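You operate a simulated robot arm through the tools that you are given. There is no shell and no other tool.

You are at the controls of a simulated robot arm. One attempt, no reset.

Task
Record the music: memory stick in, unmute purple, main fader up to four green lamps, record button in.
Fine: strip faders and gain knobs stay as they are.

It is judged by the outcome, as a careful person would: the job done as asked, and still so three seconds after it is handed in. It fails if anything else is knocked over, pushed out of place, dropped, spilled or broken.

Robot
A 6-joint arm with a two-finger parallel gripper, fixed in place. Base frame: the origin is at the foot of the arm, x ahead of it, y to its left, z up. Units: mm, degrees, N and s.
With the tool pointing down near the work surface it reaches from about 100 to 520 mm from the base axis. Its first joint turns from -115.0 to 115.0 degrees. Payload 3.43 kg.
Tool frame: the origin (TCP) lies between the finger pads and is the grasp point; the fingertips stand 34 mm ahead of it; z points along the fingers, y is the line along which they close. The gripper opens to 128 mm. The fingers are 24 mm wide and 12 mm thick; the gripper's body (48 by 130 mm) begins 96 mm behind the TCP.
Orientation is that of the tool frame in the base frame, as a unit quaternion [x, y, z, w]. With the fingers straight down and closing along the base's y, the tool's x points along the base's -x, its y along +y and its z along -z.

Tools
- The arm moves only by the tool drive_tool. Its argument "plan" is a list of rows, each a list of 7 numbers: the shift along the tool's x, y, z in units of 400 mm (1.0 is 400 mm), then the turn, a rotation vector about the tool's x, y, z in units of 60 degrees (1.0 is 60 degrees), then the finger opening in mm, from 0 to 128. In form: [[x, y, z, wx, wy, wz, jaw], ...]. A call has 1 to 20 rows; each row is the pose to reach, as a shift and turn from the pose commanded when the call began, along the tool's axes at that moment. A call with a number of a shift or a turn outside -1 to 1 is refused whole. Rows are played at 5 a second. More than 50 mm and 8.6 degrees between two rows, or a gripper value outside its range, and nothing of the call is played. Where a pose cannot be reached the arm comes as near as it can. A force on the tool above 40 N (or 10 N above the force at the start of the call, whichever is more), or a blocked arm, ends the call early, and 0.2 s more pass. Each finger travels about 153 mm/s and halts on what it meets, pressing with about 31 N; the grip force reading is that of the motor and also rises with nothing between the fingers. The clock runs only during rows and for 0.2 s after the last one: add rows that repeat a pose to give the fingers time. It gives the time, the measured TCP pose, the force on the tool (base axes), the opening and the grip force at its end, in the units of the frame above (readings bear some noise), with the torque about the TCP (base axes, N m) and any sound that the robot's microphone picked up, and new pictures: "pictures" is both (left out), scene, wrist or none.
- Cameras (640 x 400 px; columns grow to the right, rows downward): "scene" is fixed at [50.5, -650.5, 1356]; the picture's right is [0.92, -0.40, 0.00], its down [-0.21, -0.49, -0.85] and it looks along [0.34, 0.78, -0.53] (base axes); focal length 325 px, centre (320, 200). "wrist" rides on the gripper at [76, -11, -160] in the tool frame; the picture's right is [0.15, 0.99, 0.00], its down [-0.88, 0.13, -0.46] and it looks along [-0.45, 0.07, 0.89] (tool axes); focal length 234 px, centre (320, 200). There is no depth. A picture from a camera that has moved, and an enlarged one, comes with that camera's place and axes in the base frame and with its lens.
- raise_lower(by): slides the trunk up (or, below 0, down) by that many mm; the arm rides with it, the base frame stays. It gives what a move gives, with no picture.
- enlarge(camera, box): a new picture of the part [left, top, right, bottom] of that camera's present view, enlarged. No time passes.
- hand_in(): hands the job in; it is judged then, once.

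Places have to be worked out from the pictures, the camera data and where the tool is seen. Open the gripper and draw the arm clear of the work before you hand the job in, unless the task says otherwise.

The tools are called after "Call:" as a command line: name --pt "numbers of a row" for each row, then --argument value for the rest, lists and objects as JSON in quotes. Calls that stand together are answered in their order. drive_tool: Moves the arm, as the interface text tells. Its arguments: {"type":"object","properties":{"plan":{"type":"array"},"pictures":{"type":"string","enum":["both","scene","wrist","none"]}},"required":["plan"]} The other tools are called the same way: raise_lower (by) slides the trunk up or down; enlarge (camera, box) takes an enlarged picture of a part of a camera's view; hand_in () hands the job in.

At the start:

```text
time_s: 0.0
ee_pos: [450.7, 39.4, 1154.4]
orientation: [0.0, 1.0, 0.0, -0.001]
ft_force: [-0.7, -0.3, 0.1]
torque: [-0.01, 0.02, 0.0]
grip_width: 128.0
grip_force: 0.1
trunk travel left (down, up): [-925.0, 65.0]
```

scene: 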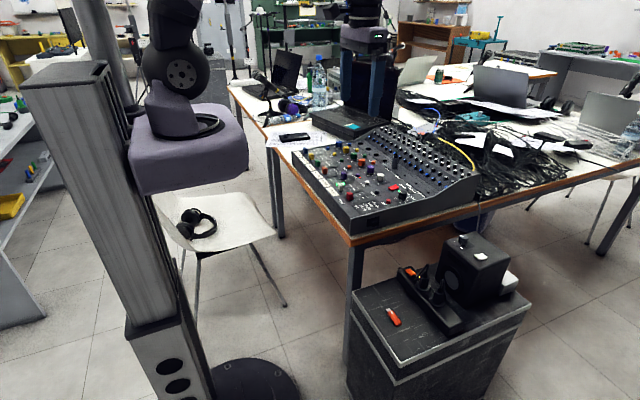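
wrist: 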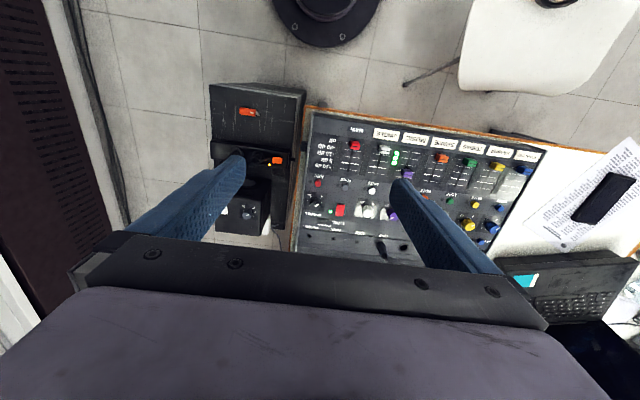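

The pictures show the mixer on a table and a stand with an orange memory stick. I'll take enlarged views first to understand the layout.

Call:
enlarge --camera "wrist" --box '[290, 100, 550, 262]'

Call:
enlarge --camera "wrist" --box '[190, 70, 320, 250]'

Call:
enlarge --camera "scene" --box '[280, 110, 490, 240]'

Call:
enlarge --camera "scene" --box '[340, 220, 540, 345]'

```text
2.46 times, centred on (420, 181) of wrist
camera zoom: at [373.8, 27.3, 1314.3], right [-0.15, 0.99, 0.0], down [0.88, 0.13, 0.46], along [0.45, 0.07, -0.89], focal length 576 px, centre (74, 247)
```

zoom: 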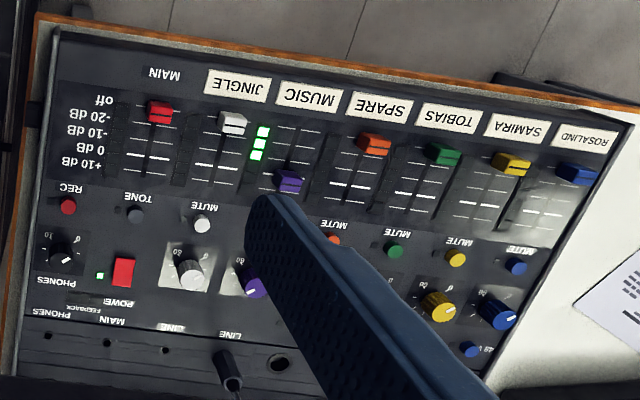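

```text
2.22 times, centred on (255, 160) of wrist
camera zoom: at [373.8, 27.3, 1314.3], right [-0.15, 0.99, 0.0], down [0.88, 0.13, 0.46], along [0.45, 0.07, -0.89], focal length 520 px, centre (464, 289)
```

zoom: 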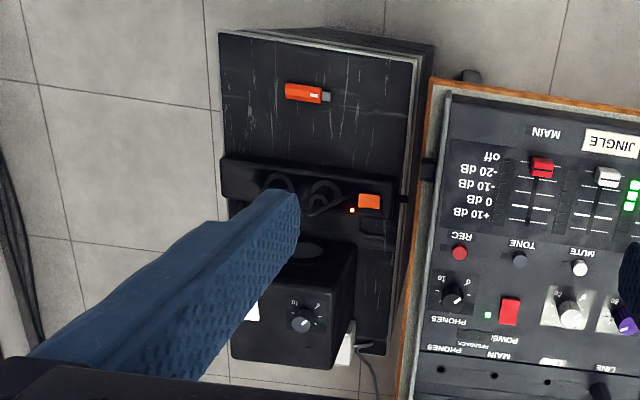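

```text
3.05 times, centred on (385, 175) of scene
camera zoom: at [50.5, -650.5, 1356.0], right [0.92, -0.4, 0.0], down [-0.21, -0.49, -0.85], along [0.34, 0.78, -0.53], focal length 992 px, centre (122, 276)
```

zoom: 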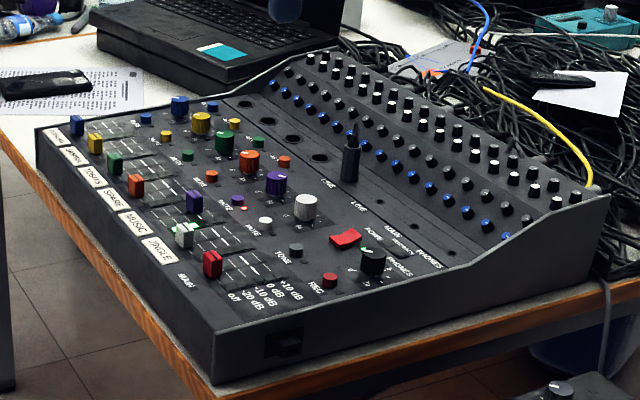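

```text
3.20 times, centred on (440, 282) of scene
camera zoom: at [50.5, -650.5, 1356.0], right [0.92, -0.4, 0.0], down [-0.21, -0.49, -0.85], along [0.34, 0.78, -0.53], focal length 1041 px, centre (-64, -64)
```

zoom: 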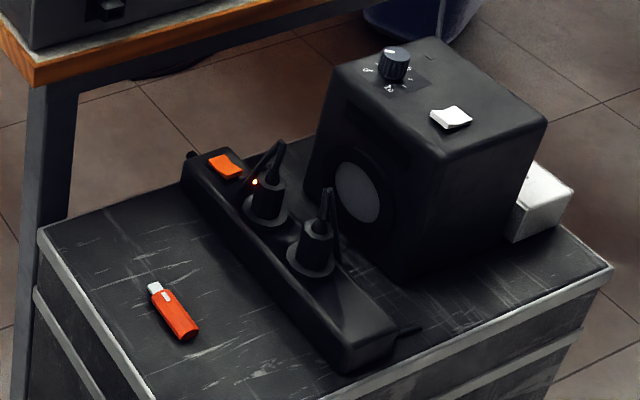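

I can see the USB port on the mixer's right-hand (−y) side and the stick on the cabinet with its plug pointing about +y. I'll zoom in further on the port, the stick, and the strips before moving.

Call:
enlarge --camera "scene" --box '[350, 205, 410, 243]'

Call:
enlarge --camera "scene" --box '[375, 295, 415, 335]'

Call:
enlarge --camera "scene" --box '[320, 160, 420, 222]'

Call:
enlarge --camera "wrist" --box '[300, 120, 420, 220]'

```text
10.53 times, centred on (380, 224) of scene
camera zoom: at [50.5, -650.5, 1356.0], right [0.92, -0.4, 0.0], down [-0.21, -0.49, -0.85], along [0.34, 0.78, -0.53], focal length 3426 px, centre (-312, -53)
```

zoom: 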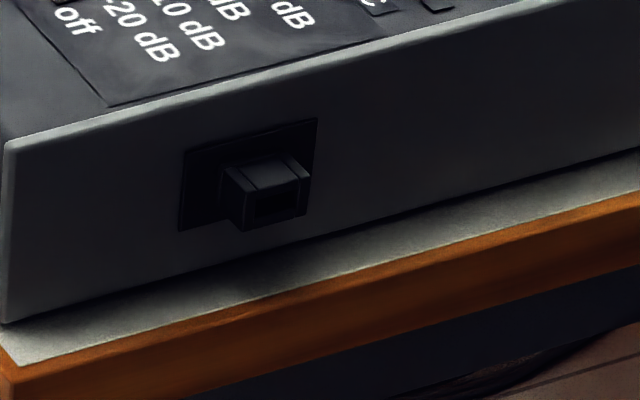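

```text
10.00 times, centred on (395, 315) of scene
camera zoom: at [50.5, -650.5, 1356.0], right [0.92, -0.4, 0.0], down [-0.21, -0.49, -0.85], along [0.34, 0.78, -0.53], focal length 3254 px, centre (-430, -950)
```

zoom: 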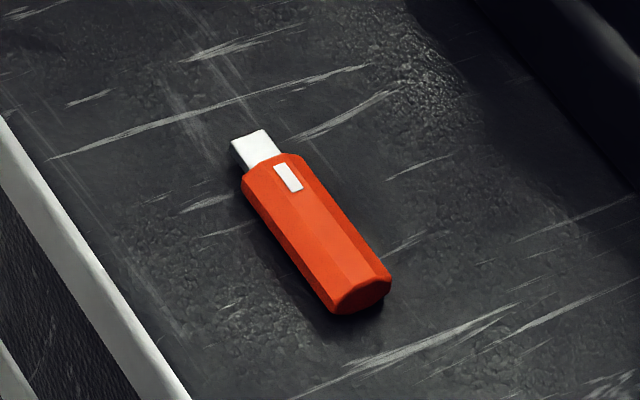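

```text
6.40 times, centred on (370, 191) of scene
camera zoom: at [50.5, -650.5, 1356.0], right [0.92, -0.4, 0.0], down [-0.21, -0.49, -0.85], along [0.34, 0.78, -0.53], focal length 2083 px, centre (0, 258)
```

zoom: 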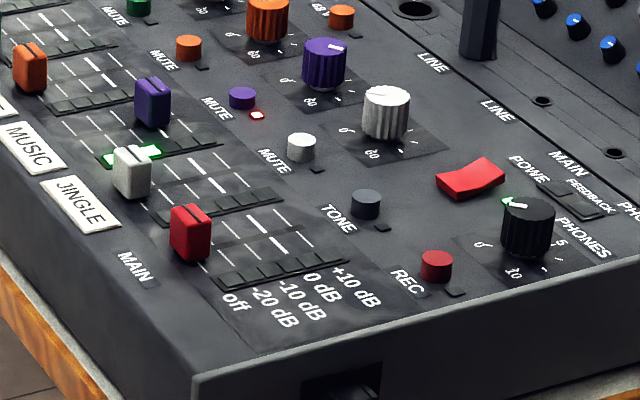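

```text
4.00 times, centred on (360, 170) of wrist
camera zoom: at [373.8, 27.3, 1314.3], right [-0.15, 0.99, 0.0], down [0.88, 0.13, 0.46], along [0.45, 0.07, -0.89], focal length 937 px, centre (160, 320)
```

zoom: 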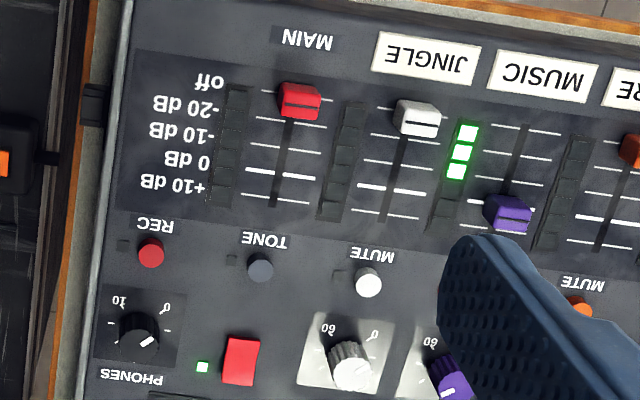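

The stick lies at about (489, −165, 575) along y, plug toward +y, and the port is at about (515, 10, 777). I'll move above the cabinet while turning the tool so its fingers will close along base x.

Call:
drive_tool --pt "-0.0133 -0.0917 0 0 0 -0.125 128" --pt "-0.0267 -0.1833 0 0 0 -0.25 128" --pt "-0.04 -0.275 0 0 0 -0.375 128" --pt "-0.0533 -0.3667 0 0 0 -0.5 128" --pt "-0.0667 -0.4583 0 0 0 -0.625 128" --pt "-0.08 -0.55 0 0 0 -0.75 128" --pt "-0.08 -0.55 0 0 0 -0.75 128" --pictures "both"

```text
time_s: 1.6
ee_pos: [480.0, -180.3, 1155.9]
orientation: [-0.383, 0.924, 0.0, 0.0]
ft_force: [0.0, 0.8, 0.2]
torque: [-0.02, -0.01, 0.02]
grip_width: 128.1
grip_force: 0.1
trunk travel left (down, up): [-925.0, 65.0]
camera wrist: at [433.5, -242.2, 1314.3], right [-0.8, 0.6, 0.0], down [0.53, 0.72, 0.46], along [0.27, 0.37, -0.89], focal length 234 px, centre (320, 200)
```

scene: 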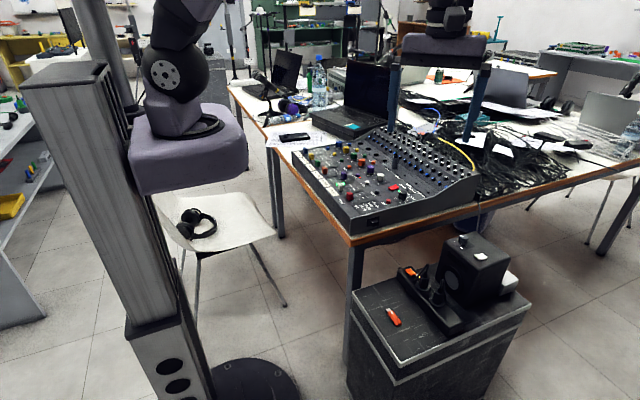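
wrist: 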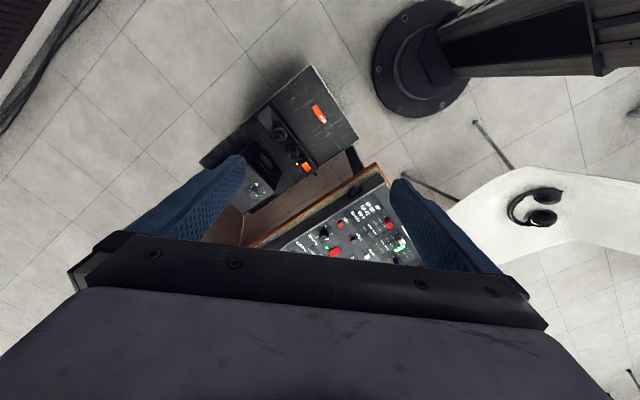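

The arm reached (480, −180) fine with the tool at 45°. I'll turn the other 45° so the fingers close along base x, centre over the stick, and narrow the fingers to 70 mm.

Call:
drive_tool --pt "-0.0033 -0.002 0 0 0 -0.125 110" --pt "-0.0065 -0.004 0 0 0 -0.25 90" --pt "-0.01 -0.006 0 0 0 -0.375 70" --pt "-0.013 -0.008 0 0 0 -0.5 70" --pt "-0.0163 -0.01 0 0 0 -0.625 70" --pt "-0.0195 -0.012 0 0 0 -0.75 70" --pt "-0.0195 -0.012 0 0 0 -0.75 70" --pictures "none"

Call:
raise_lower --by -300

Call:
drive_tool --pt "0 0 0 0 0 0 70" --pictures "both"

```text
time_s: 3.2
ee_pos: [490.2, -178.0, 1155.0]
orientation: [0.707, -0.707, 0.001, 0.0]
ft_force: [-0.8, 1.1, 0.6]
torque: [-0.02, 0.0, 0.0]
grip_width: 70.1
grip_force: 0.1
trunk travel left (down, up): [-925.0, 65.0]
```

```text
time_s: 6.2
ee_pos: [490.9, -178.5, 855.4]
orientation: [0.707, -0.707, 0.0, 0.0]
ft_force: [-0.3, -0.3, 0.7]
torque: [-0.01, 0.01, 0.0]
grip_width: 69.9
grip_force: 0.0
trunk travel left (down, up): [-625.0, 365.0]
```

```text
time_s: 6.6
ee_pos: [490.3, -177.9, 856.0]
orientation: [-0.707, 0.707, 0.001, 0.0]
ft_force: [0.3, 0.1, 0.0]
torque: [-0.02, 0.01, 0.0]
grip_width: 70.1
grip_force: 0.1
trunk travel left (down, up): [-625.0, 365.0]
camera wrist: at [501.6, -255.1, 1014.3], right [-0.99, -0.15, 0.0], down [-0.13, 0.88, 0.46], along [-0.07, 0.45, -0.89], focal length 234 px, centre (320, 200)
```

scene: 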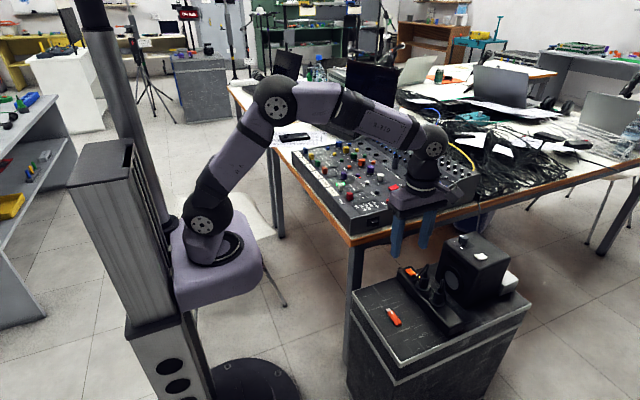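
wrist: 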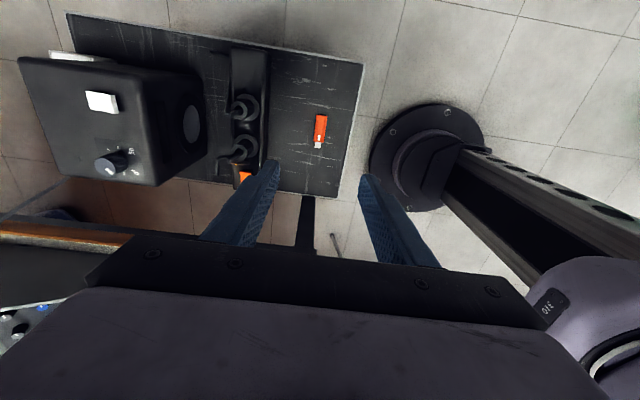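

The stick is now nearly below the fingers. I'll zoom in the wrist view to fix its place and angle.

Call:
enlarge --camera "wrist" --box '[290, 105, 350, 155]'

Call:
enlarge --camera "scene" --box '[340, 180, 500, 340]'

```text
8.00 times, centred on (320, 130) of wrist
camera zoom: at [501.6, -255.1, 1014.3], right [-0.99, -0.15, 0.0], down [-0.13, 0.88, 0.46], along [-0.07, 0.45, -0.89], focal length 1873 px, centre (320, 760)
```

zoom: 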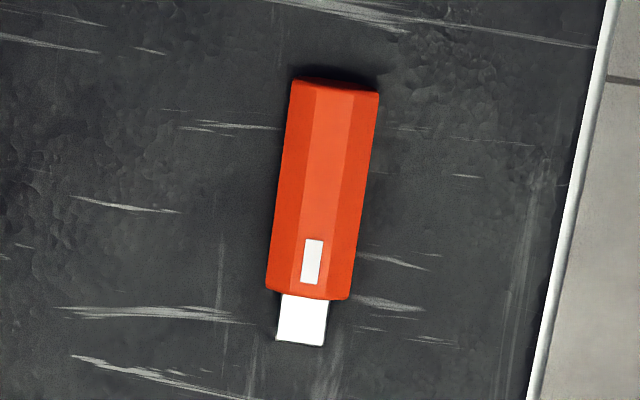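

```text
2.50 times, centred on (420, 260) of scene
camera zoom: at [50.5, -650.5, 1356.0], right [0.92, -0.4, 0.0], down [-0.21, -0.49, -0.85], along [0.34, 0.78, -0.53], focal length 814 px, centre (70, 50)
```

zoom: 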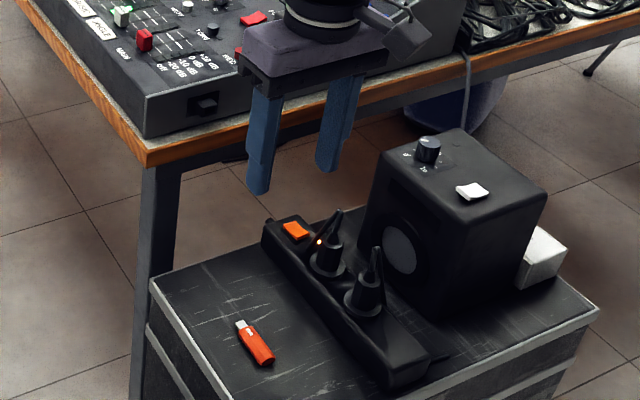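

The stick's centre line is at x≈488, from y≈−199 (tail) to −138 (plug tip), body about 20 mm wide. I'll shift to grip its rear part (y≈−184), then lower the trunk to bring the tips a little above the stick.

Call:
drive_tool --pt "0.0075 0.0025 0 0 0 0 60" --pt "0.015 0.005 0 0 0 0 50" --pt "0.015 0.005 0 0 0 0 50" --pictures "none"

Call:
raise_lower --by -220

Call:
drive_tool --pt "0 0 0 0 0 0 50" --pictures "both"

```text
time_s: 7.4
ee_pos: [488.8, -185.2, 855.8]
orientation: [-0.706, 0.708, 0.0, 0.001]
ft_force: [1.0, 0.4, 0.1]
torque: [0.04, -0.01, 0.02]
grip_width: 50.0
grip_force: 0.0
trunk travel left (down, up): [-625.0, 365.0]
```

```text
time_s: 9.7
ee_pos: [488.3, -182.6, 635.4]
orientation: [0.707, -0.707, 0.0, 0.0]
ft_force: [0.8, 0.0, -0.1]
torque: [-0.05, 0.0, -0.01]
grip_width: 49.9
grip_force: 0.1
trunk travel left (down, up): [-405.0, 585.0]
```

```text
time_s: 10.1
ee_pos: [489.2, -185.3, 634.6]
orientation: [0.707, -0.707, 0.0, -0.001]
ft_force: [-0.6, -0.4, -0.6]
torque: [0.02, -0.02, -0.01]
grip_width: 50.1
grip_force: 0.1
trunk travel left (down, up): [-405.0, 585.0]
camera wrist: at [499.8, -260.6, 794.5], right [-0.99, -0.15, 0.0], down [-0.13, 0.88, 0.46], along [-0.07, 0.45, -0.89], focal length 234 px, centre (320, 200)
```

scene: 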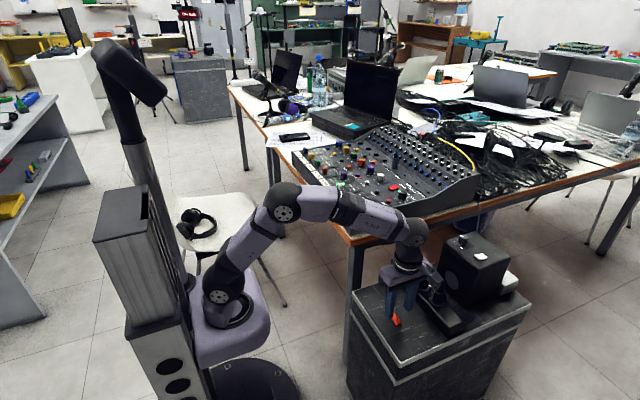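
wrist: 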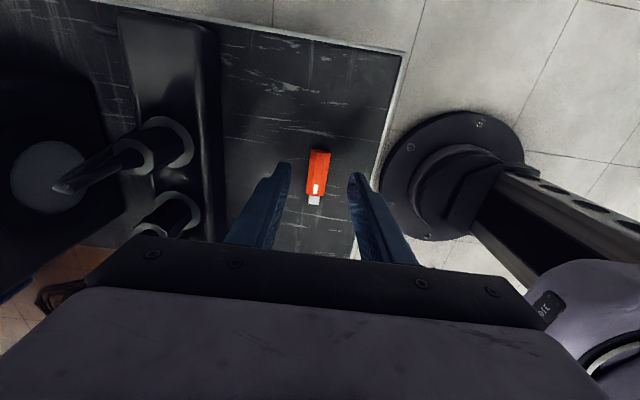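

Tips are above the stick. I'll zoom to check alignment and height.

Call:
enlarge --camera "wrist" --box '[260, 130, 380, 230]'

Call:
enlarge --camera "scene" --box '[360, 260, 460, 340]'

```text
4.00 times, centred on (320, 180) of wrist
camera zoom: at [499.8, -260.6, 794.5], right [-0.99, -0.15, 0.0], down [-0.13, 0.88, 0.46], along [-0.07, 0.45, -0.89], focal length 937 px, centre (320, 280)
```

zoom: 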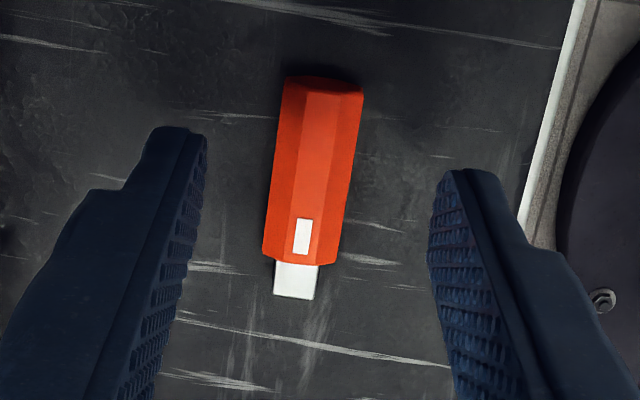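

```text
5.00 times, centred on (410, 300) of scene
camera zoom: at [50.5, -650.5, 1356.0], right [0.92, -0.4, 0.0], down [-0.21, -0.49, -0.85], along [0.34, 0.78, -0.53], focal length 1627 px, centre (-130, -300)
```

zoom: 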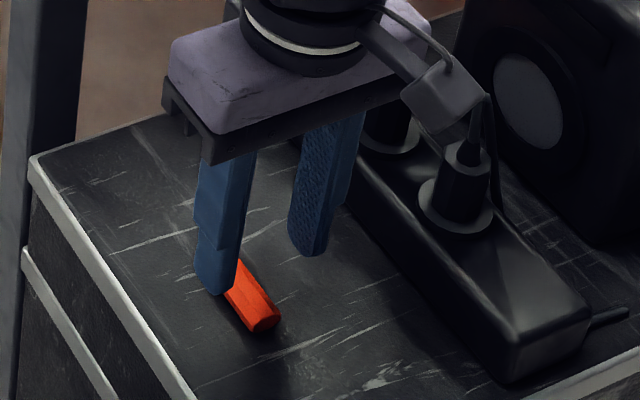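

The stick is centred between the fingers (x≈488, tail y≈−199). I'll descend 30 mm and check the height again.

Call:
drive_tool --pt "0 0.001 0.025 0 0 0 50" --pt "0 0.002 0.05 0 0 0 50" --pt "0 0.002 0.075 0 0 0 50" --pt "0 0.002 0.075 0 0 0 50" --pictures "both"

Call:
enlarge --camera "scene" --box '[370, 280, 430, 340]'

Call:
enlarge --camera "wrist" --box '[260, 130, 380, 230]'

```text
time_s: 11.1
ee_pos: [487.7, -183.6, 604.1]
orientation: [0.707, -0.707, 0.0, 0.001]
ft_force: [0.6, -0.5, 0.6]
torque: [-0.03, -0.02, -0.01]
grip_width: 50.1
grip_force: 0.1
trunk travel left (down, up): [-405.0, 585.0]
camera wrist: at [498.8, -260.5, 764.0], right [-0.99, -0.15, 0.0], down [-0.13, 0.88, 0.46], along [-0.07, 0.45, -0.89], focal length 234 px, centre (320, 200)
```

scene: 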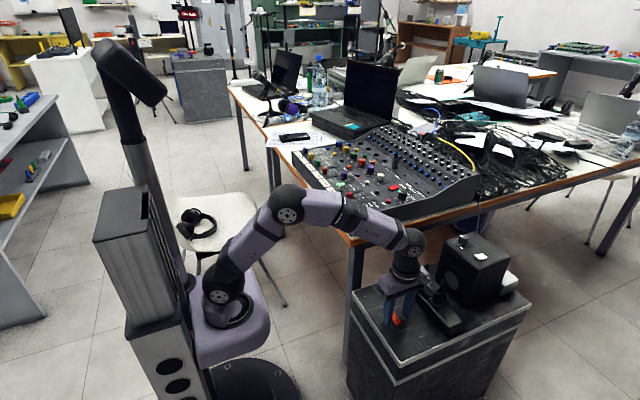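
wrist: 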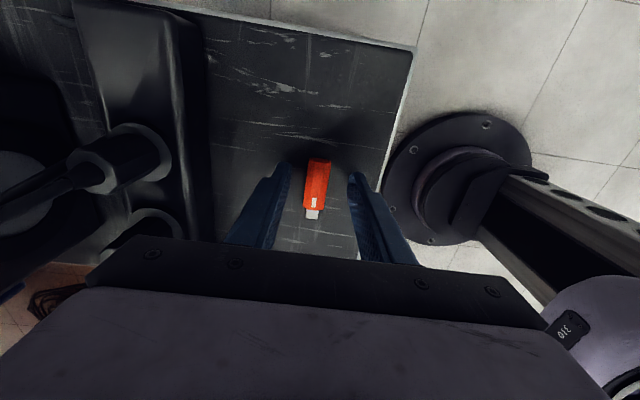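

```text
6.67 times, centred on (400, 310) of scene
camera zoom: at [50.5, -650.5, 1356.0], right [0.92, -0.4, 0.0], down [-0.21, -0.49, -0.85], along [0.34, 0.78, -0.53], focal length 2170 px, centre (-213, -533)
```

zoom: 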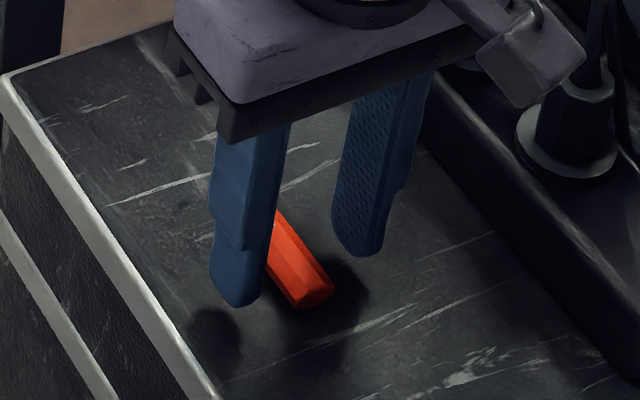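

```text
4.00 times, centred on (320, 180) of wrist
camera zoom: at [498.8, -260.5, 764.0], right [-0.99, -0.15, 0.0], down [-0.13, 0.88, 0.46], along [-0.07, 0.45, -0.89], focal length 937 px, centre (320, 280)
```

zoom: 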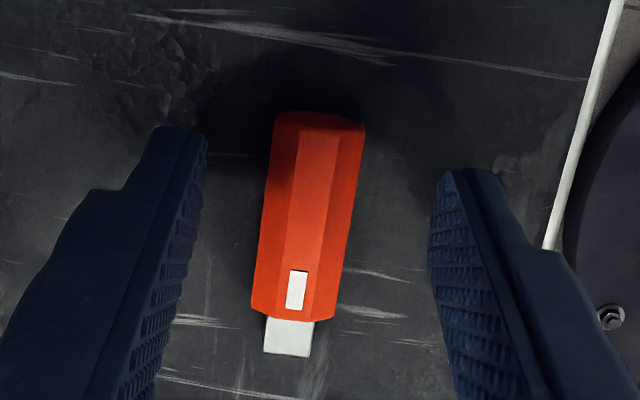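

The tips are at z≈570, still above the cabinet by the shadows. I'll go down in 2 mm steps to tip z≈562 and look at the force.

Call:
drive_tool --pt "0 0 0.005 0 0 0 50" --pt "0 0 0.01 0 0 0 50" --pt "0 0 0.015 0 0 0 50" --pt "0 0 0.02 0 0 0 50" --pt "0 0 0.02 0 0 0 50" --pictures "none"

Call:
enlarge --camera "scene" --box '[370, 280, 430, 340]'

```text
time_s: 12.3
ee_pos: [488.2, -184.3, 597.0]
orientation: [-0.707, 0.707, 0.0, 0.0]
ft_force: [0.0, 0.4, 0.7]
torque: [0.0, 0.02, -0.02]
grip_width: 50.3
grip_force: 0.2
trunk travel left (down, up): [-405.0, 585.0]
```

```text
6.67 times, centred on (400, 310) of scene
camera zoom: at [50.5, -650.5, 1356.0], right [0.92, -0.4, 0.0], down [-0.21, -0.49, -0.85], along [0.34, 0.78, -0.53], focal length 2170 px, centre (-213, -533)
```

zoom: 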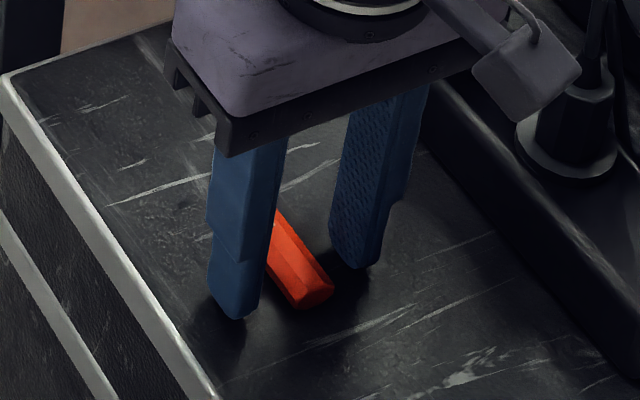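

No contact yet; tips at z≈563 and shadows are close beneath. I'll continue down up to 6 mm in 1 mm rows.

Call:
drive_tool --pt "0 0 0.0025 0 0 0 50" --pt "0 0 0.005 0 0 0 50" --pt "0 0 0.0075 0 0 0 50" --pt "0 0 0.01 0 0 0 50" --pt "0 0 0.01 0 0 0 50" --pictures "none"

Call:
enlarge --camera "scene" --box '[370, 280, 430, 340]'

Call:
enlarge --camera "wrist" --box '[260, 130, 380, 230]'

```text
time_s: 13.5
ee_pos: [488.7, -184.0, 593.4]
orientation: [0.707, -0.707, 0.0, 0.0]
ft_force: [1.0, 2.3, 5.9]
torque: [0.08, 0.16, -0.03]
grip_width: 49.8
grip_force: 0.2
trunk travel left (down, up): [-405.0, 585.0]
```

```text
6.67 times, centred on (400, 310) of scene
camera zoom: at [50.5, -650.5, 1356.0], right [0.92, -0.4, 0.0], down [-0.21, -0.49, -0.85], along [0.34, 0.78, -0.53], focal length 2170 px, centre (-213, -533)
```

zoom: 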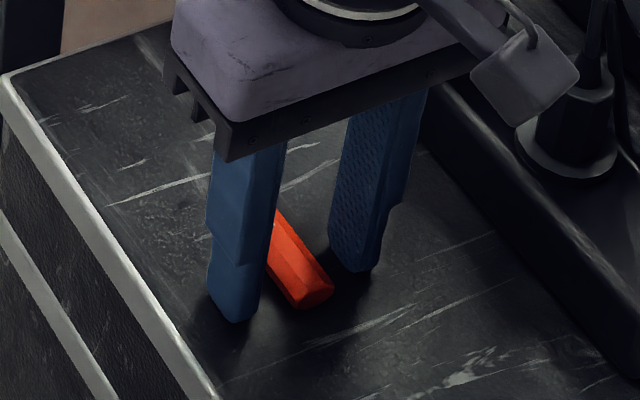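

```text
4.00 times, centred on (320, 180) of wrist
camera zoom: at [499.0, -259.9, 753.5], right [-0.99, -0.15, 0.0], down [-0.13, 0.88, 0.46], along [-0.07, 0.45, -0.89], focal length 937 px, centre (320, 280)
```

zoom: 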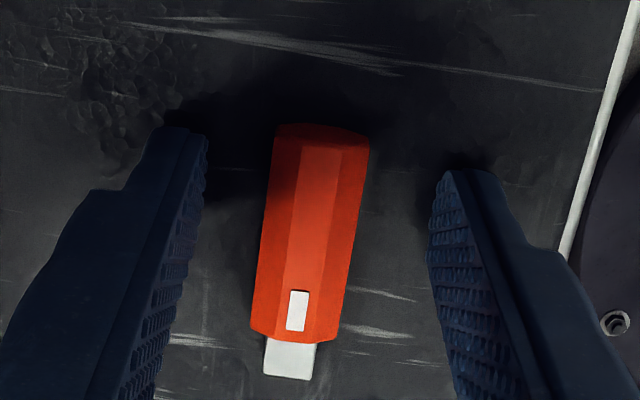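

Contact with the cabinet top (≈6 N up) at tip z≈559.5. I'll back off about 1.5 mm and close on the stick.

Call:
drive_tool --pt "0 0 -0.004 0 0 0 50" --pt "0 0 -0.005 0 0 0 40" --pt "0 0 -0.005 0 0 0 28" --pt "0 0 -0.005 0 0 0 18" --pt "0 0 -0.005 0 0 0 10" --pt "0 0 -0.005 0 0 0 10" --pt "0 0 -0.005 0 0 0 10" --pictures "none"

Call:
enlarge --camera "scene" --box '[370, 280, 430, 340]'

Call:
enlarge --camera "wrist" --box '[260, 130, 380, 230]'

```text
time_s: 15.1
ee_pos: [488.1, -184.1, 595.4]
orientation: [-0.707, 0.707, 0.0, 0.0]
ft_force: [-0.6, 0.2, -0.9]
torque: [0.02, -0.03, 0.01]
grip_width: 18.4
grip_force: 31.2
trunk travel left (down, up): [-405.0, 585.0]
```

```text
6.67 times, centred on (400, 310) of scene
camera zoom: at [50.5, -650.5, 1356.0], right [0.92, -0.4, 0.0], down [-0.21, -0.49, -0.85], along [0.34, 0.78, -0.53], focal length 2170 px, centre (-213, -533)
```

zoom: 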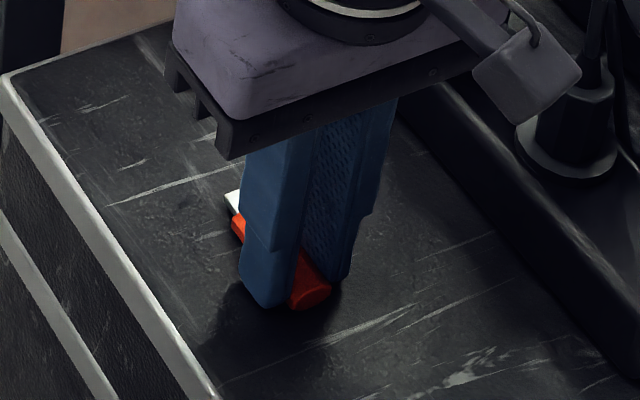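

```text
4.00 times, centred on (320, 180) of wrist
camera zoom: at [499.4, -260.3, 754.8], right [-0.99, -0.15, 0.0], down [-0.13, 0.88, 0.46], along [-0.07, 0.45, -0.89], focal length 937 px, centre (320, 280)
```

zoom: 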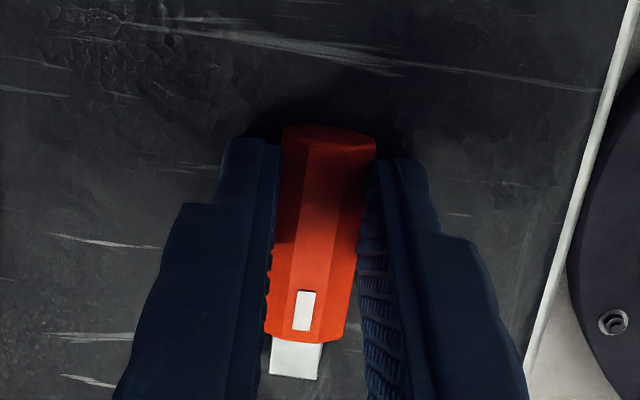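

The stick is gripped (18.4 mm, 31 N). I'll lift it 20 mm with the arm, then raise the trunk to bring it near port height while staying clear of the table.

Call:
drive_tool --pt "0 0 -0.0125 0 0 0 10" --pt "0 0 -0.025 0 0 0 10" --pt "0 0 -0.0375 0 0 0 10" --pt "0 0 -0.05 0 0 0 10" --pt "0 0 -0.05 0 0 0 10" --pictures "wrist"

Call:
raise_lower --by 210

Call:
drive_tool --pt "0 0 0 0 0 0 10" --pictures "both"

Call:
enlarge --camera "scene" --box '[350, 190, 450, 260]'

Call:
enlarge --camera "wrist" --box '[260, 130, 380, 230]'

```text
time_s: 16.3
ee_pos: [488.0, -183.1, 614.1]
orientation: [0.707, -0.707, 0.0, -0.001]
ft_force: [-0.1, -0.9, -0.1]
torque: [0.02, -0.01, -0.01]
grip_width: 18.5
grip_force: 31.0
trunk travel left (down, up): [-405.0, 585.0]
camera wrist: at [498.9, -260.2, 774.6], right [-0.99, -0.15, 0.0], down [-0.13, 0.88, 0.46], along [-0.07, 0.45, -0.89], focal length 234 px, centre (320, 200)
```

wrist: 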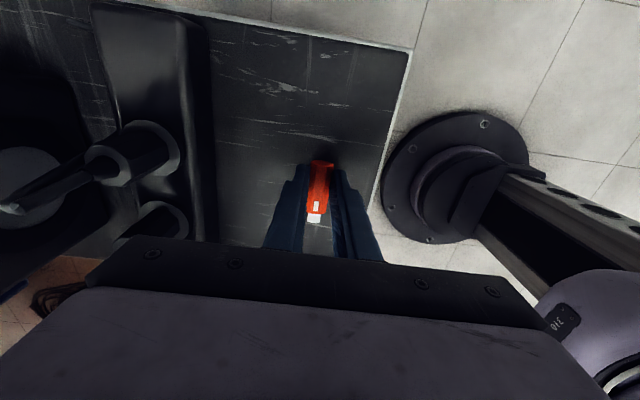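

```text
time_s: 18.6
ee_pos: [488.5, -183.2, 824.5]
orientation: [0.707, -0.707, 0.0, 0.0]
ft_force: [1.1, 0.1, -0.5]
torque: [-0.01, 0.01, 0.02]
grip_width: 18.3
grip_force: 31.0
trunk travel left (down, up): [-615.0, 375.0]
```

```text
time_s: 19.0
ee_pos: [488.2, -184.2, 824.9]
orientation: [0.708, -0.707, 0.0, 0.0]
ft_force: [-0.7, -0.9, 0.1]
torque: [0.05, 0.01, 0.0]
grip_width: 18.2
grip_force: 31.0
trunk travel left (down, up): [-615.0, 375.0]
camera wrist: at [498.9, -260.3, 984.4], right [-0.99, -0.15, 0.0], down [-0.13, 0.88, 0.46], along [-0.07, 0.45, -0.89], focal length 234 px, centre (320, 200)
```

scene: 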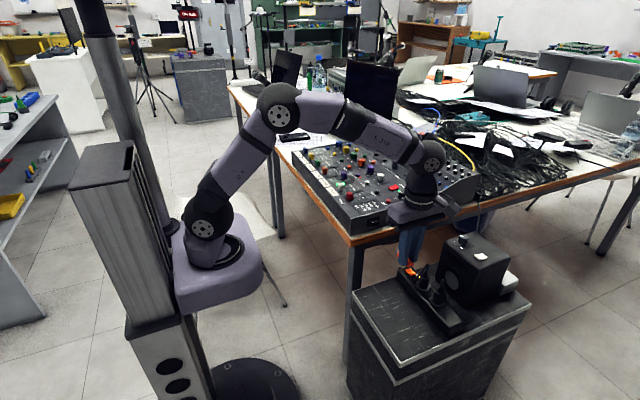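
wrist: 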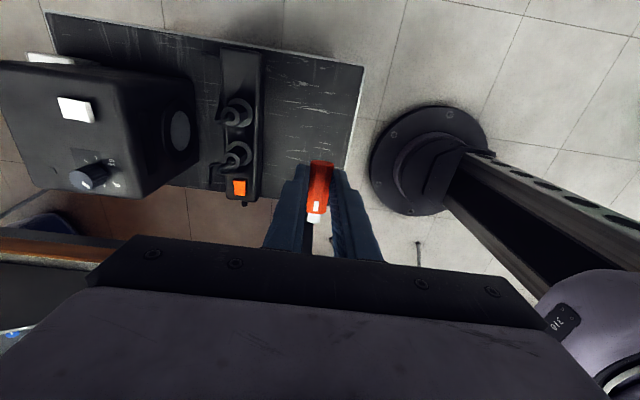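

```text
5.71 times, centred on (400, 225) of scene
camera zoom: at [50.5, -650.5, 1356.0], right [0.92, -0.4, 0.0], down [-0.21, -0.49, -0.85], along [0.34, 0.78, -0.53], focal length 1860 px, centre (-137, 57)
```

zoom: 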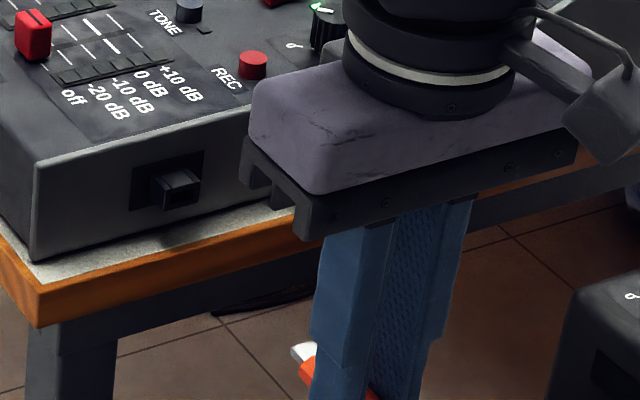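

```text
4.00 times, centred on (320, 180) of wrist
camera zoom: at [498.9, -260.3, 984.4], right [-0.99, -0.15, 0.0], down [-0.13, 0.88, 0.46], along [-0.07, 0.45, -0.89], focal length 937 px, centre (320, 280)
```

zoom: 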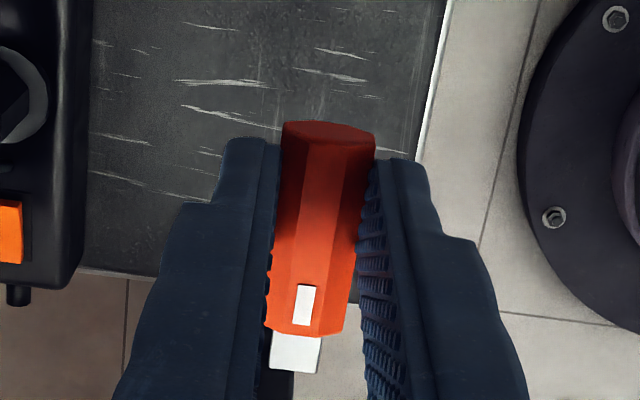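

The stick is held steadily. I'll zoom tightly on the port in the scene view to locate its opening precisely.

Call:
enlarge --camera "scene" --box '[368, 216, 392, 232]'

Call:
enlarge --camera "scene" --box '[396, 240, 420, 280]'

```text
16.00 times, centred on (380, 224) of scene
camera zoom: at [50.5, -650.5, 1356.0], right [0.92, -0.4, 0.0], down [-0.21, -0.49, -0.85], along [0.34, 0.78, -0.53], focal length 5207 px, centre (-640, -184)
```

zoom: 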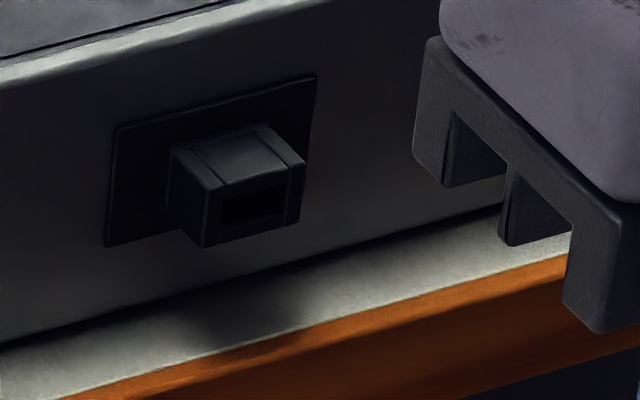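

```text
10.00 times, centred on (408, 260) of scene
camera zoom: at [50.5, -650.5, 1356.0], right [0.92, -0.4, 0.0], down [-0.21, -0.49, -0.85], along [0.34, 0.78, -0.53], focal length 3254 px, centre (-560, -400)
```

zoom: 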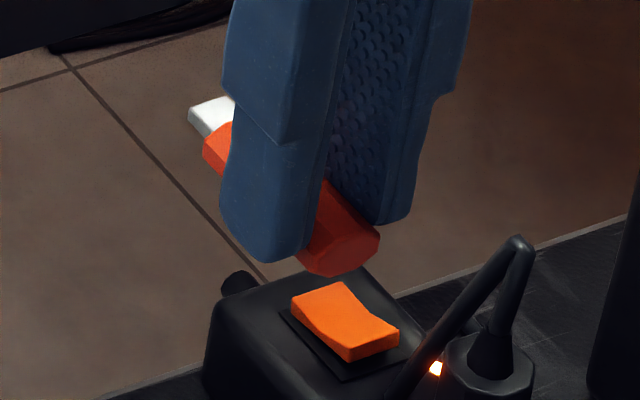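

I'll check the stick's alignment in the gripper with a tighter wrist zoom, then move it to a pre-insert pose in front of the port.

Call:
enlarge --camera "wrist" --box '[295, 155, 355, 231]'

Call:
drive_tool --pt "-0.04 -0.011 0.0 0 0 0 10" --pt "-0.08 -0.022 0.0 0 0 0 10" --pt "-0.12 -0.033 0.01 0 0 0 10" --pt "-0.16 -0.044 0.02 0 0 0 10" --pt "-0.2 -0.055 0.03 0 0 0 10" --pt "-0.24 -0.066 0.038 0 0 0 10" --pt "-0.27 -0.068 0.038 0 0 0 10" --pt "-0.27 -0.068 0.038 0 0 0 10" --pictures "both"

Call:
enlarge --camera "scene" --box '[360, 205, 408, 245]'

Call:
enlarge --camera "wrist" --box '[270, 165, 370, 245]'

```text
5.26 times, centred on (325, 193) of wrist
camera zoom: at [498.9, -260.3, 984.4], right [-0.99, -0.15, 0.0], down [-0.13, 0.88, 0.46], along [-0.07, 0.45, -0.89], focal length 1232 px, centre (294, 237)
```

zoom: 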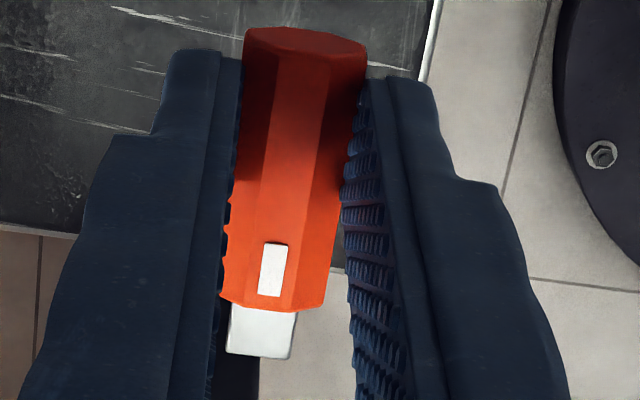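

```text
time_s: 20.8
ee_pos: [514.7, -76.0, 809.4]
orientation: [-0.706, 0.708, 0.0, 0.0]
ft_force: [-0.3, 0.0, -0.8]
torque: [0.01, -0.03, 0.01]
grip_width: 18.5
grip_force: 30.8
trunk travel left (down, up): [-615.0, 375.0]
camera wrist: at [525.6, -151.5, 969.6], right [-0.99, -0.15, 0.0], down [-0.13, 0.88, 0.46], along [-0.07, 0.45, -0.89], focal length 234 px, centre (320, 200)
```

scene: 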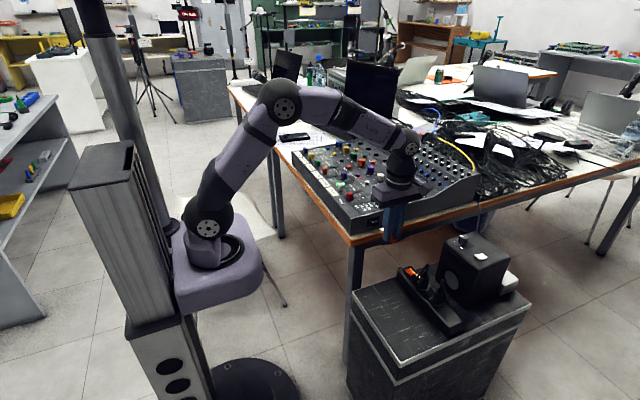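
wrist: 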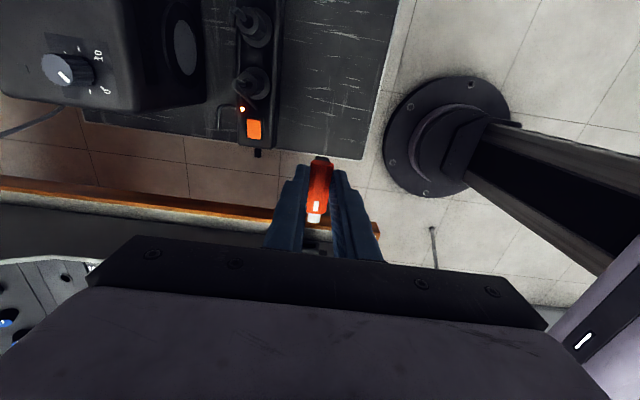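

```text
10.00 times, centred on (384, 225) of scene
camera zoom: at [50.5, -650.5, 1356.0], right [0.92, -0.4, 0.0], down [-0.21, -0.49, -0.85], along [0.34, 0.78, -0.53], focal length 3254 px, centre (-320, -50)
```

zoom: 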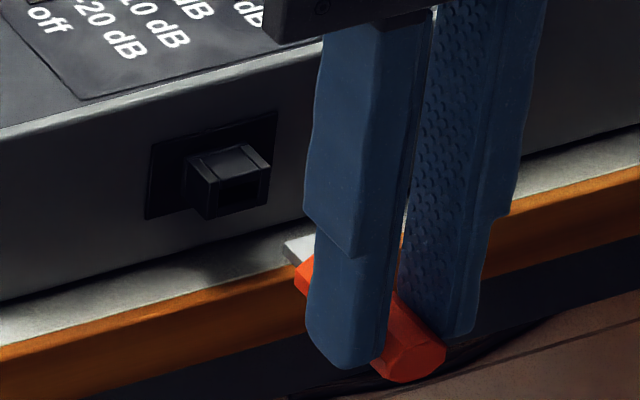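

```text
5.00 times, centred on (320, 205) of wrist
camera zoom: at [525.6, -151.5, 969.6], right [-0.99, -0.15, 0.0], down [-0.13, 0.88, 0.46], along [-0.07, 0.45, -0.89], focal length 1171 px, centre (320, 175)
```

zoom: 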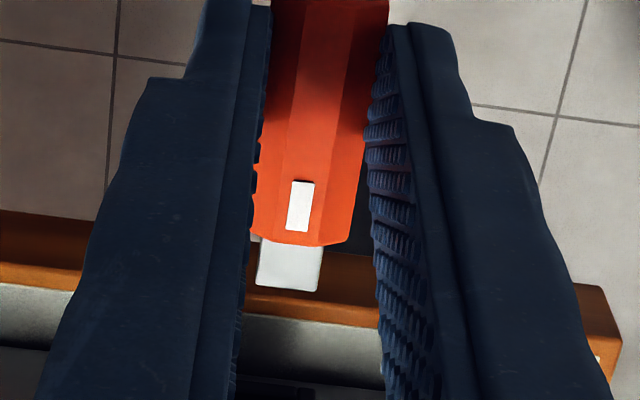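

The plug is now about 35 mm short of the port along y and, compared in the scene picture, appears some 5 mm too high. I'll move 20 mm closer in y, lower 5 mm, and compare again.

Call:
drive_tool --pt "-0.0125 -0.001 0.006 0 0 0 10" --pt "-0.025 -0.0025 0.0125 0 0 0 10" --pt "-0.0375 -0.0025 0.0125 0 0 0 10" --pt "-0.05 -0.0025 0.0125 0 0 0 10" --pt "-0.05 -0.0025 0.0125 0 0 0 10" --pictures "none"

Call:
enlarge --camera "scene" --box '[368, 214, 400, 234]'

Call:
enlarge --camera "wrist" --box '[280, 185, 360, 245]'

```text
time_s: 22.0
ee_pos: [516.5, -54.2, 805.7]
orientation: [-0.707, 0.707, 0.0, 0.0]
ft_force: [-0.9, 0.1, -0.5]
torque: [-0.03, -0.03, 0.0]
grip_width: 18.3
grip_force: 30.5
trunk travel left (down, up): [-615.0, 375.0]
```

```text
16.00 times, centred on (384, 224) of scene
camera zoom: at [50.5, -650.5, 1356.0], right [0.92, -0.4, 0.0], down [-0.21, -0.49, -0.85], along [0.34, 0.78, -0.53], focal length 5207 px, centre (-704, -184)
```

zoom: 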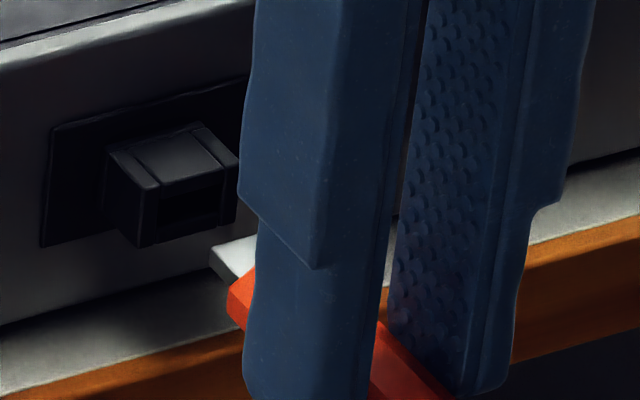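

```text
6.67 times, centred on (320, 215) of wrist
camera zoom: at [527.2, -132.4, 964.2], right [-0.99, -0.15, 0.0], down [-0.13, 0.88, 0.46], along [-0.07, 0.45, -0.89], focal length 1561 px, centre (320, 100)
```

zoom: 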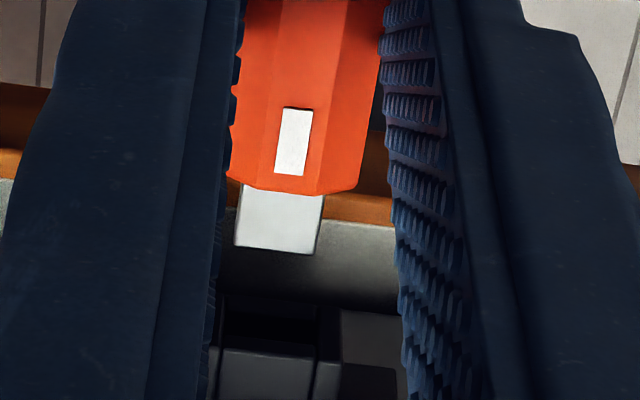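

The wrist view now shows the port opening just ahead of the plug, and suggests the stick is yawed by about 2° in the grip. I'll zoom tighter in both cameras to check yaw and offsets.

Call:
enlarge --camera "scene" --box '[372, 218, 388, 232]'

Call:
enlarge --camera "wrist" --box '[300, 205, 332, 240]'

Call:
enlarge --camera "wrist" --box '[295, 150, 355, 231]'

```text
16.00 times, centred on (380, 225) of scene
camera zoom: at [50.5, -650.5, 1356.0], right [0.92, -0.4, 0.0], down [-0.21, -0.49, -0.85], along [0.34, 0.78, -0.53], focal length 5207 px, centre (-640, -200)
```

zoom: 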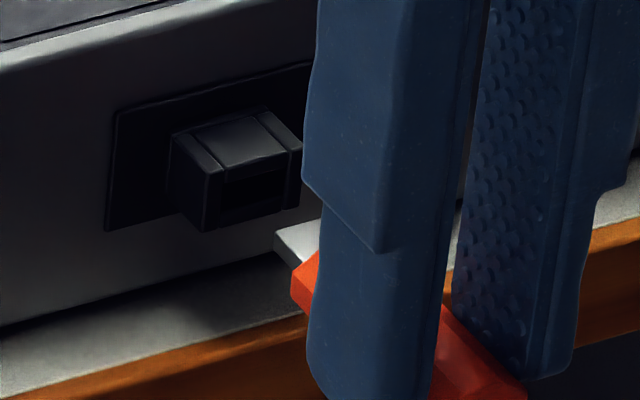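

```text
11.43 times, centred on (316, 222) of wrist
camera zoom: at [527.2, -132.4, 964.2], right [-0.99, -0.15, 0.0], down [-0.13, 0.88, 0.46], along [-0.07, 0.45, -0.89], focal length 2676 px, centre (366, -57)
```

zoom: 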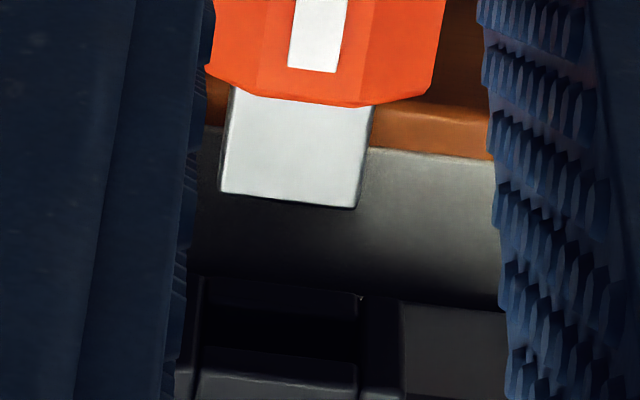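

```text
4.94 times, centred on (325, 190) of wrist
camera zoom: at [527.2, -132.4, 964.2], right [-0.99, -0.15, 0.0], down [-0.13, 0.88, 0.46], along [-0.07, 0.45, -0.89], focal length 1156 px, centre (295, 247)
```

zoom: 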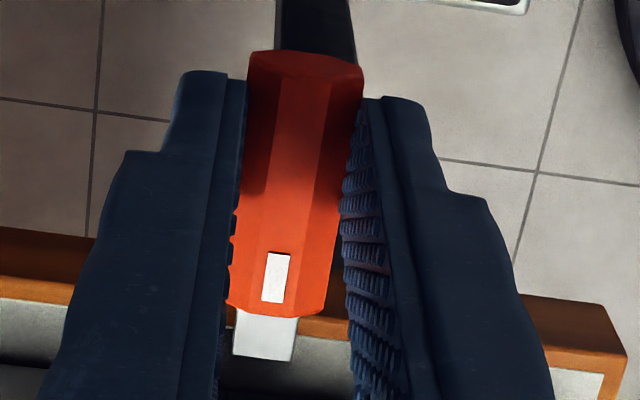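

From both views the plug tip is about 14 mm short of the opening, about 1.3 mm too far +x, roughly right in height, and yawed about 1.8°. I'll correct the yaw and x offset, and advance 8 mm for a closer check.

Call:
drive_tool --pt "-0.005 0.0035 -0.001 0 0 0.015 10" --pt "-0.01 0.00675 -0.00125 0 0 0.03 10" --pt "-0.015 0.00675 -0.00125 0 0 0.03 10" --pt "-0.02 0.00675 -0.00125 0 0 0.03 10" --pt "-0.02 0.00675 -0.00125 0 0 0.03 10" --pictures "none"

Call:
enlarge --camera "scene" --box '[372, 217, 388, 229]'

Call:
enlarge --camera "wrist" --box '[300, 205, 332, 237]'

```text
time_s: 23.2
ee_pos: [513.2, -47.6, 804.9]
orientation: [-0.696, 0.718, 0.0, 0.001]
ft_force: [-0.3, 0.2, -0.5]
torque: [-0.01, -0.01, 0.0]
grip_width: 18.3
grip_force: 30.9
trunk travel left (down, up): [-615.0, 375.0]
```

```text
16.00 times, centred on (380, 223) of scene
camera zoom: at [50.5, -650.5, 1356.0], right [0.92, -0.4, 0.0], down [-0.21, -0.49, -0.85], along [0.34, 0.78, -0.53], focal length 5207 px, centre (-640, -168)
```

zoom: 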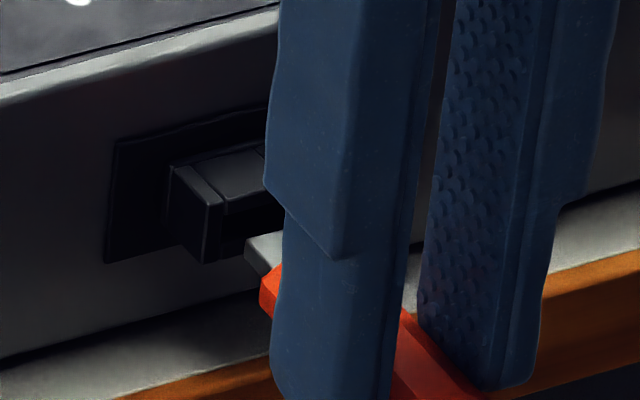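

```text
12.50 times, centred on (316, 221) of wrist
camera zoom: at [522.0, -124.9, 964.8], right [-0.99, -0.11, 0.0], down [-0.1, 0.88, 0.46], along [-0.05, 0.45, -0.89], focal length 2927 px, centre (370, -62)
```

zoom: 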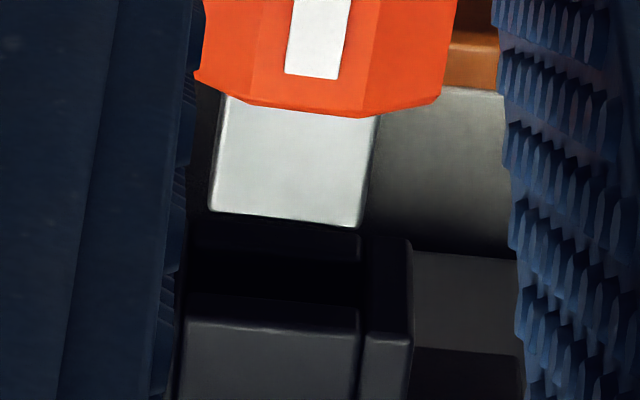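

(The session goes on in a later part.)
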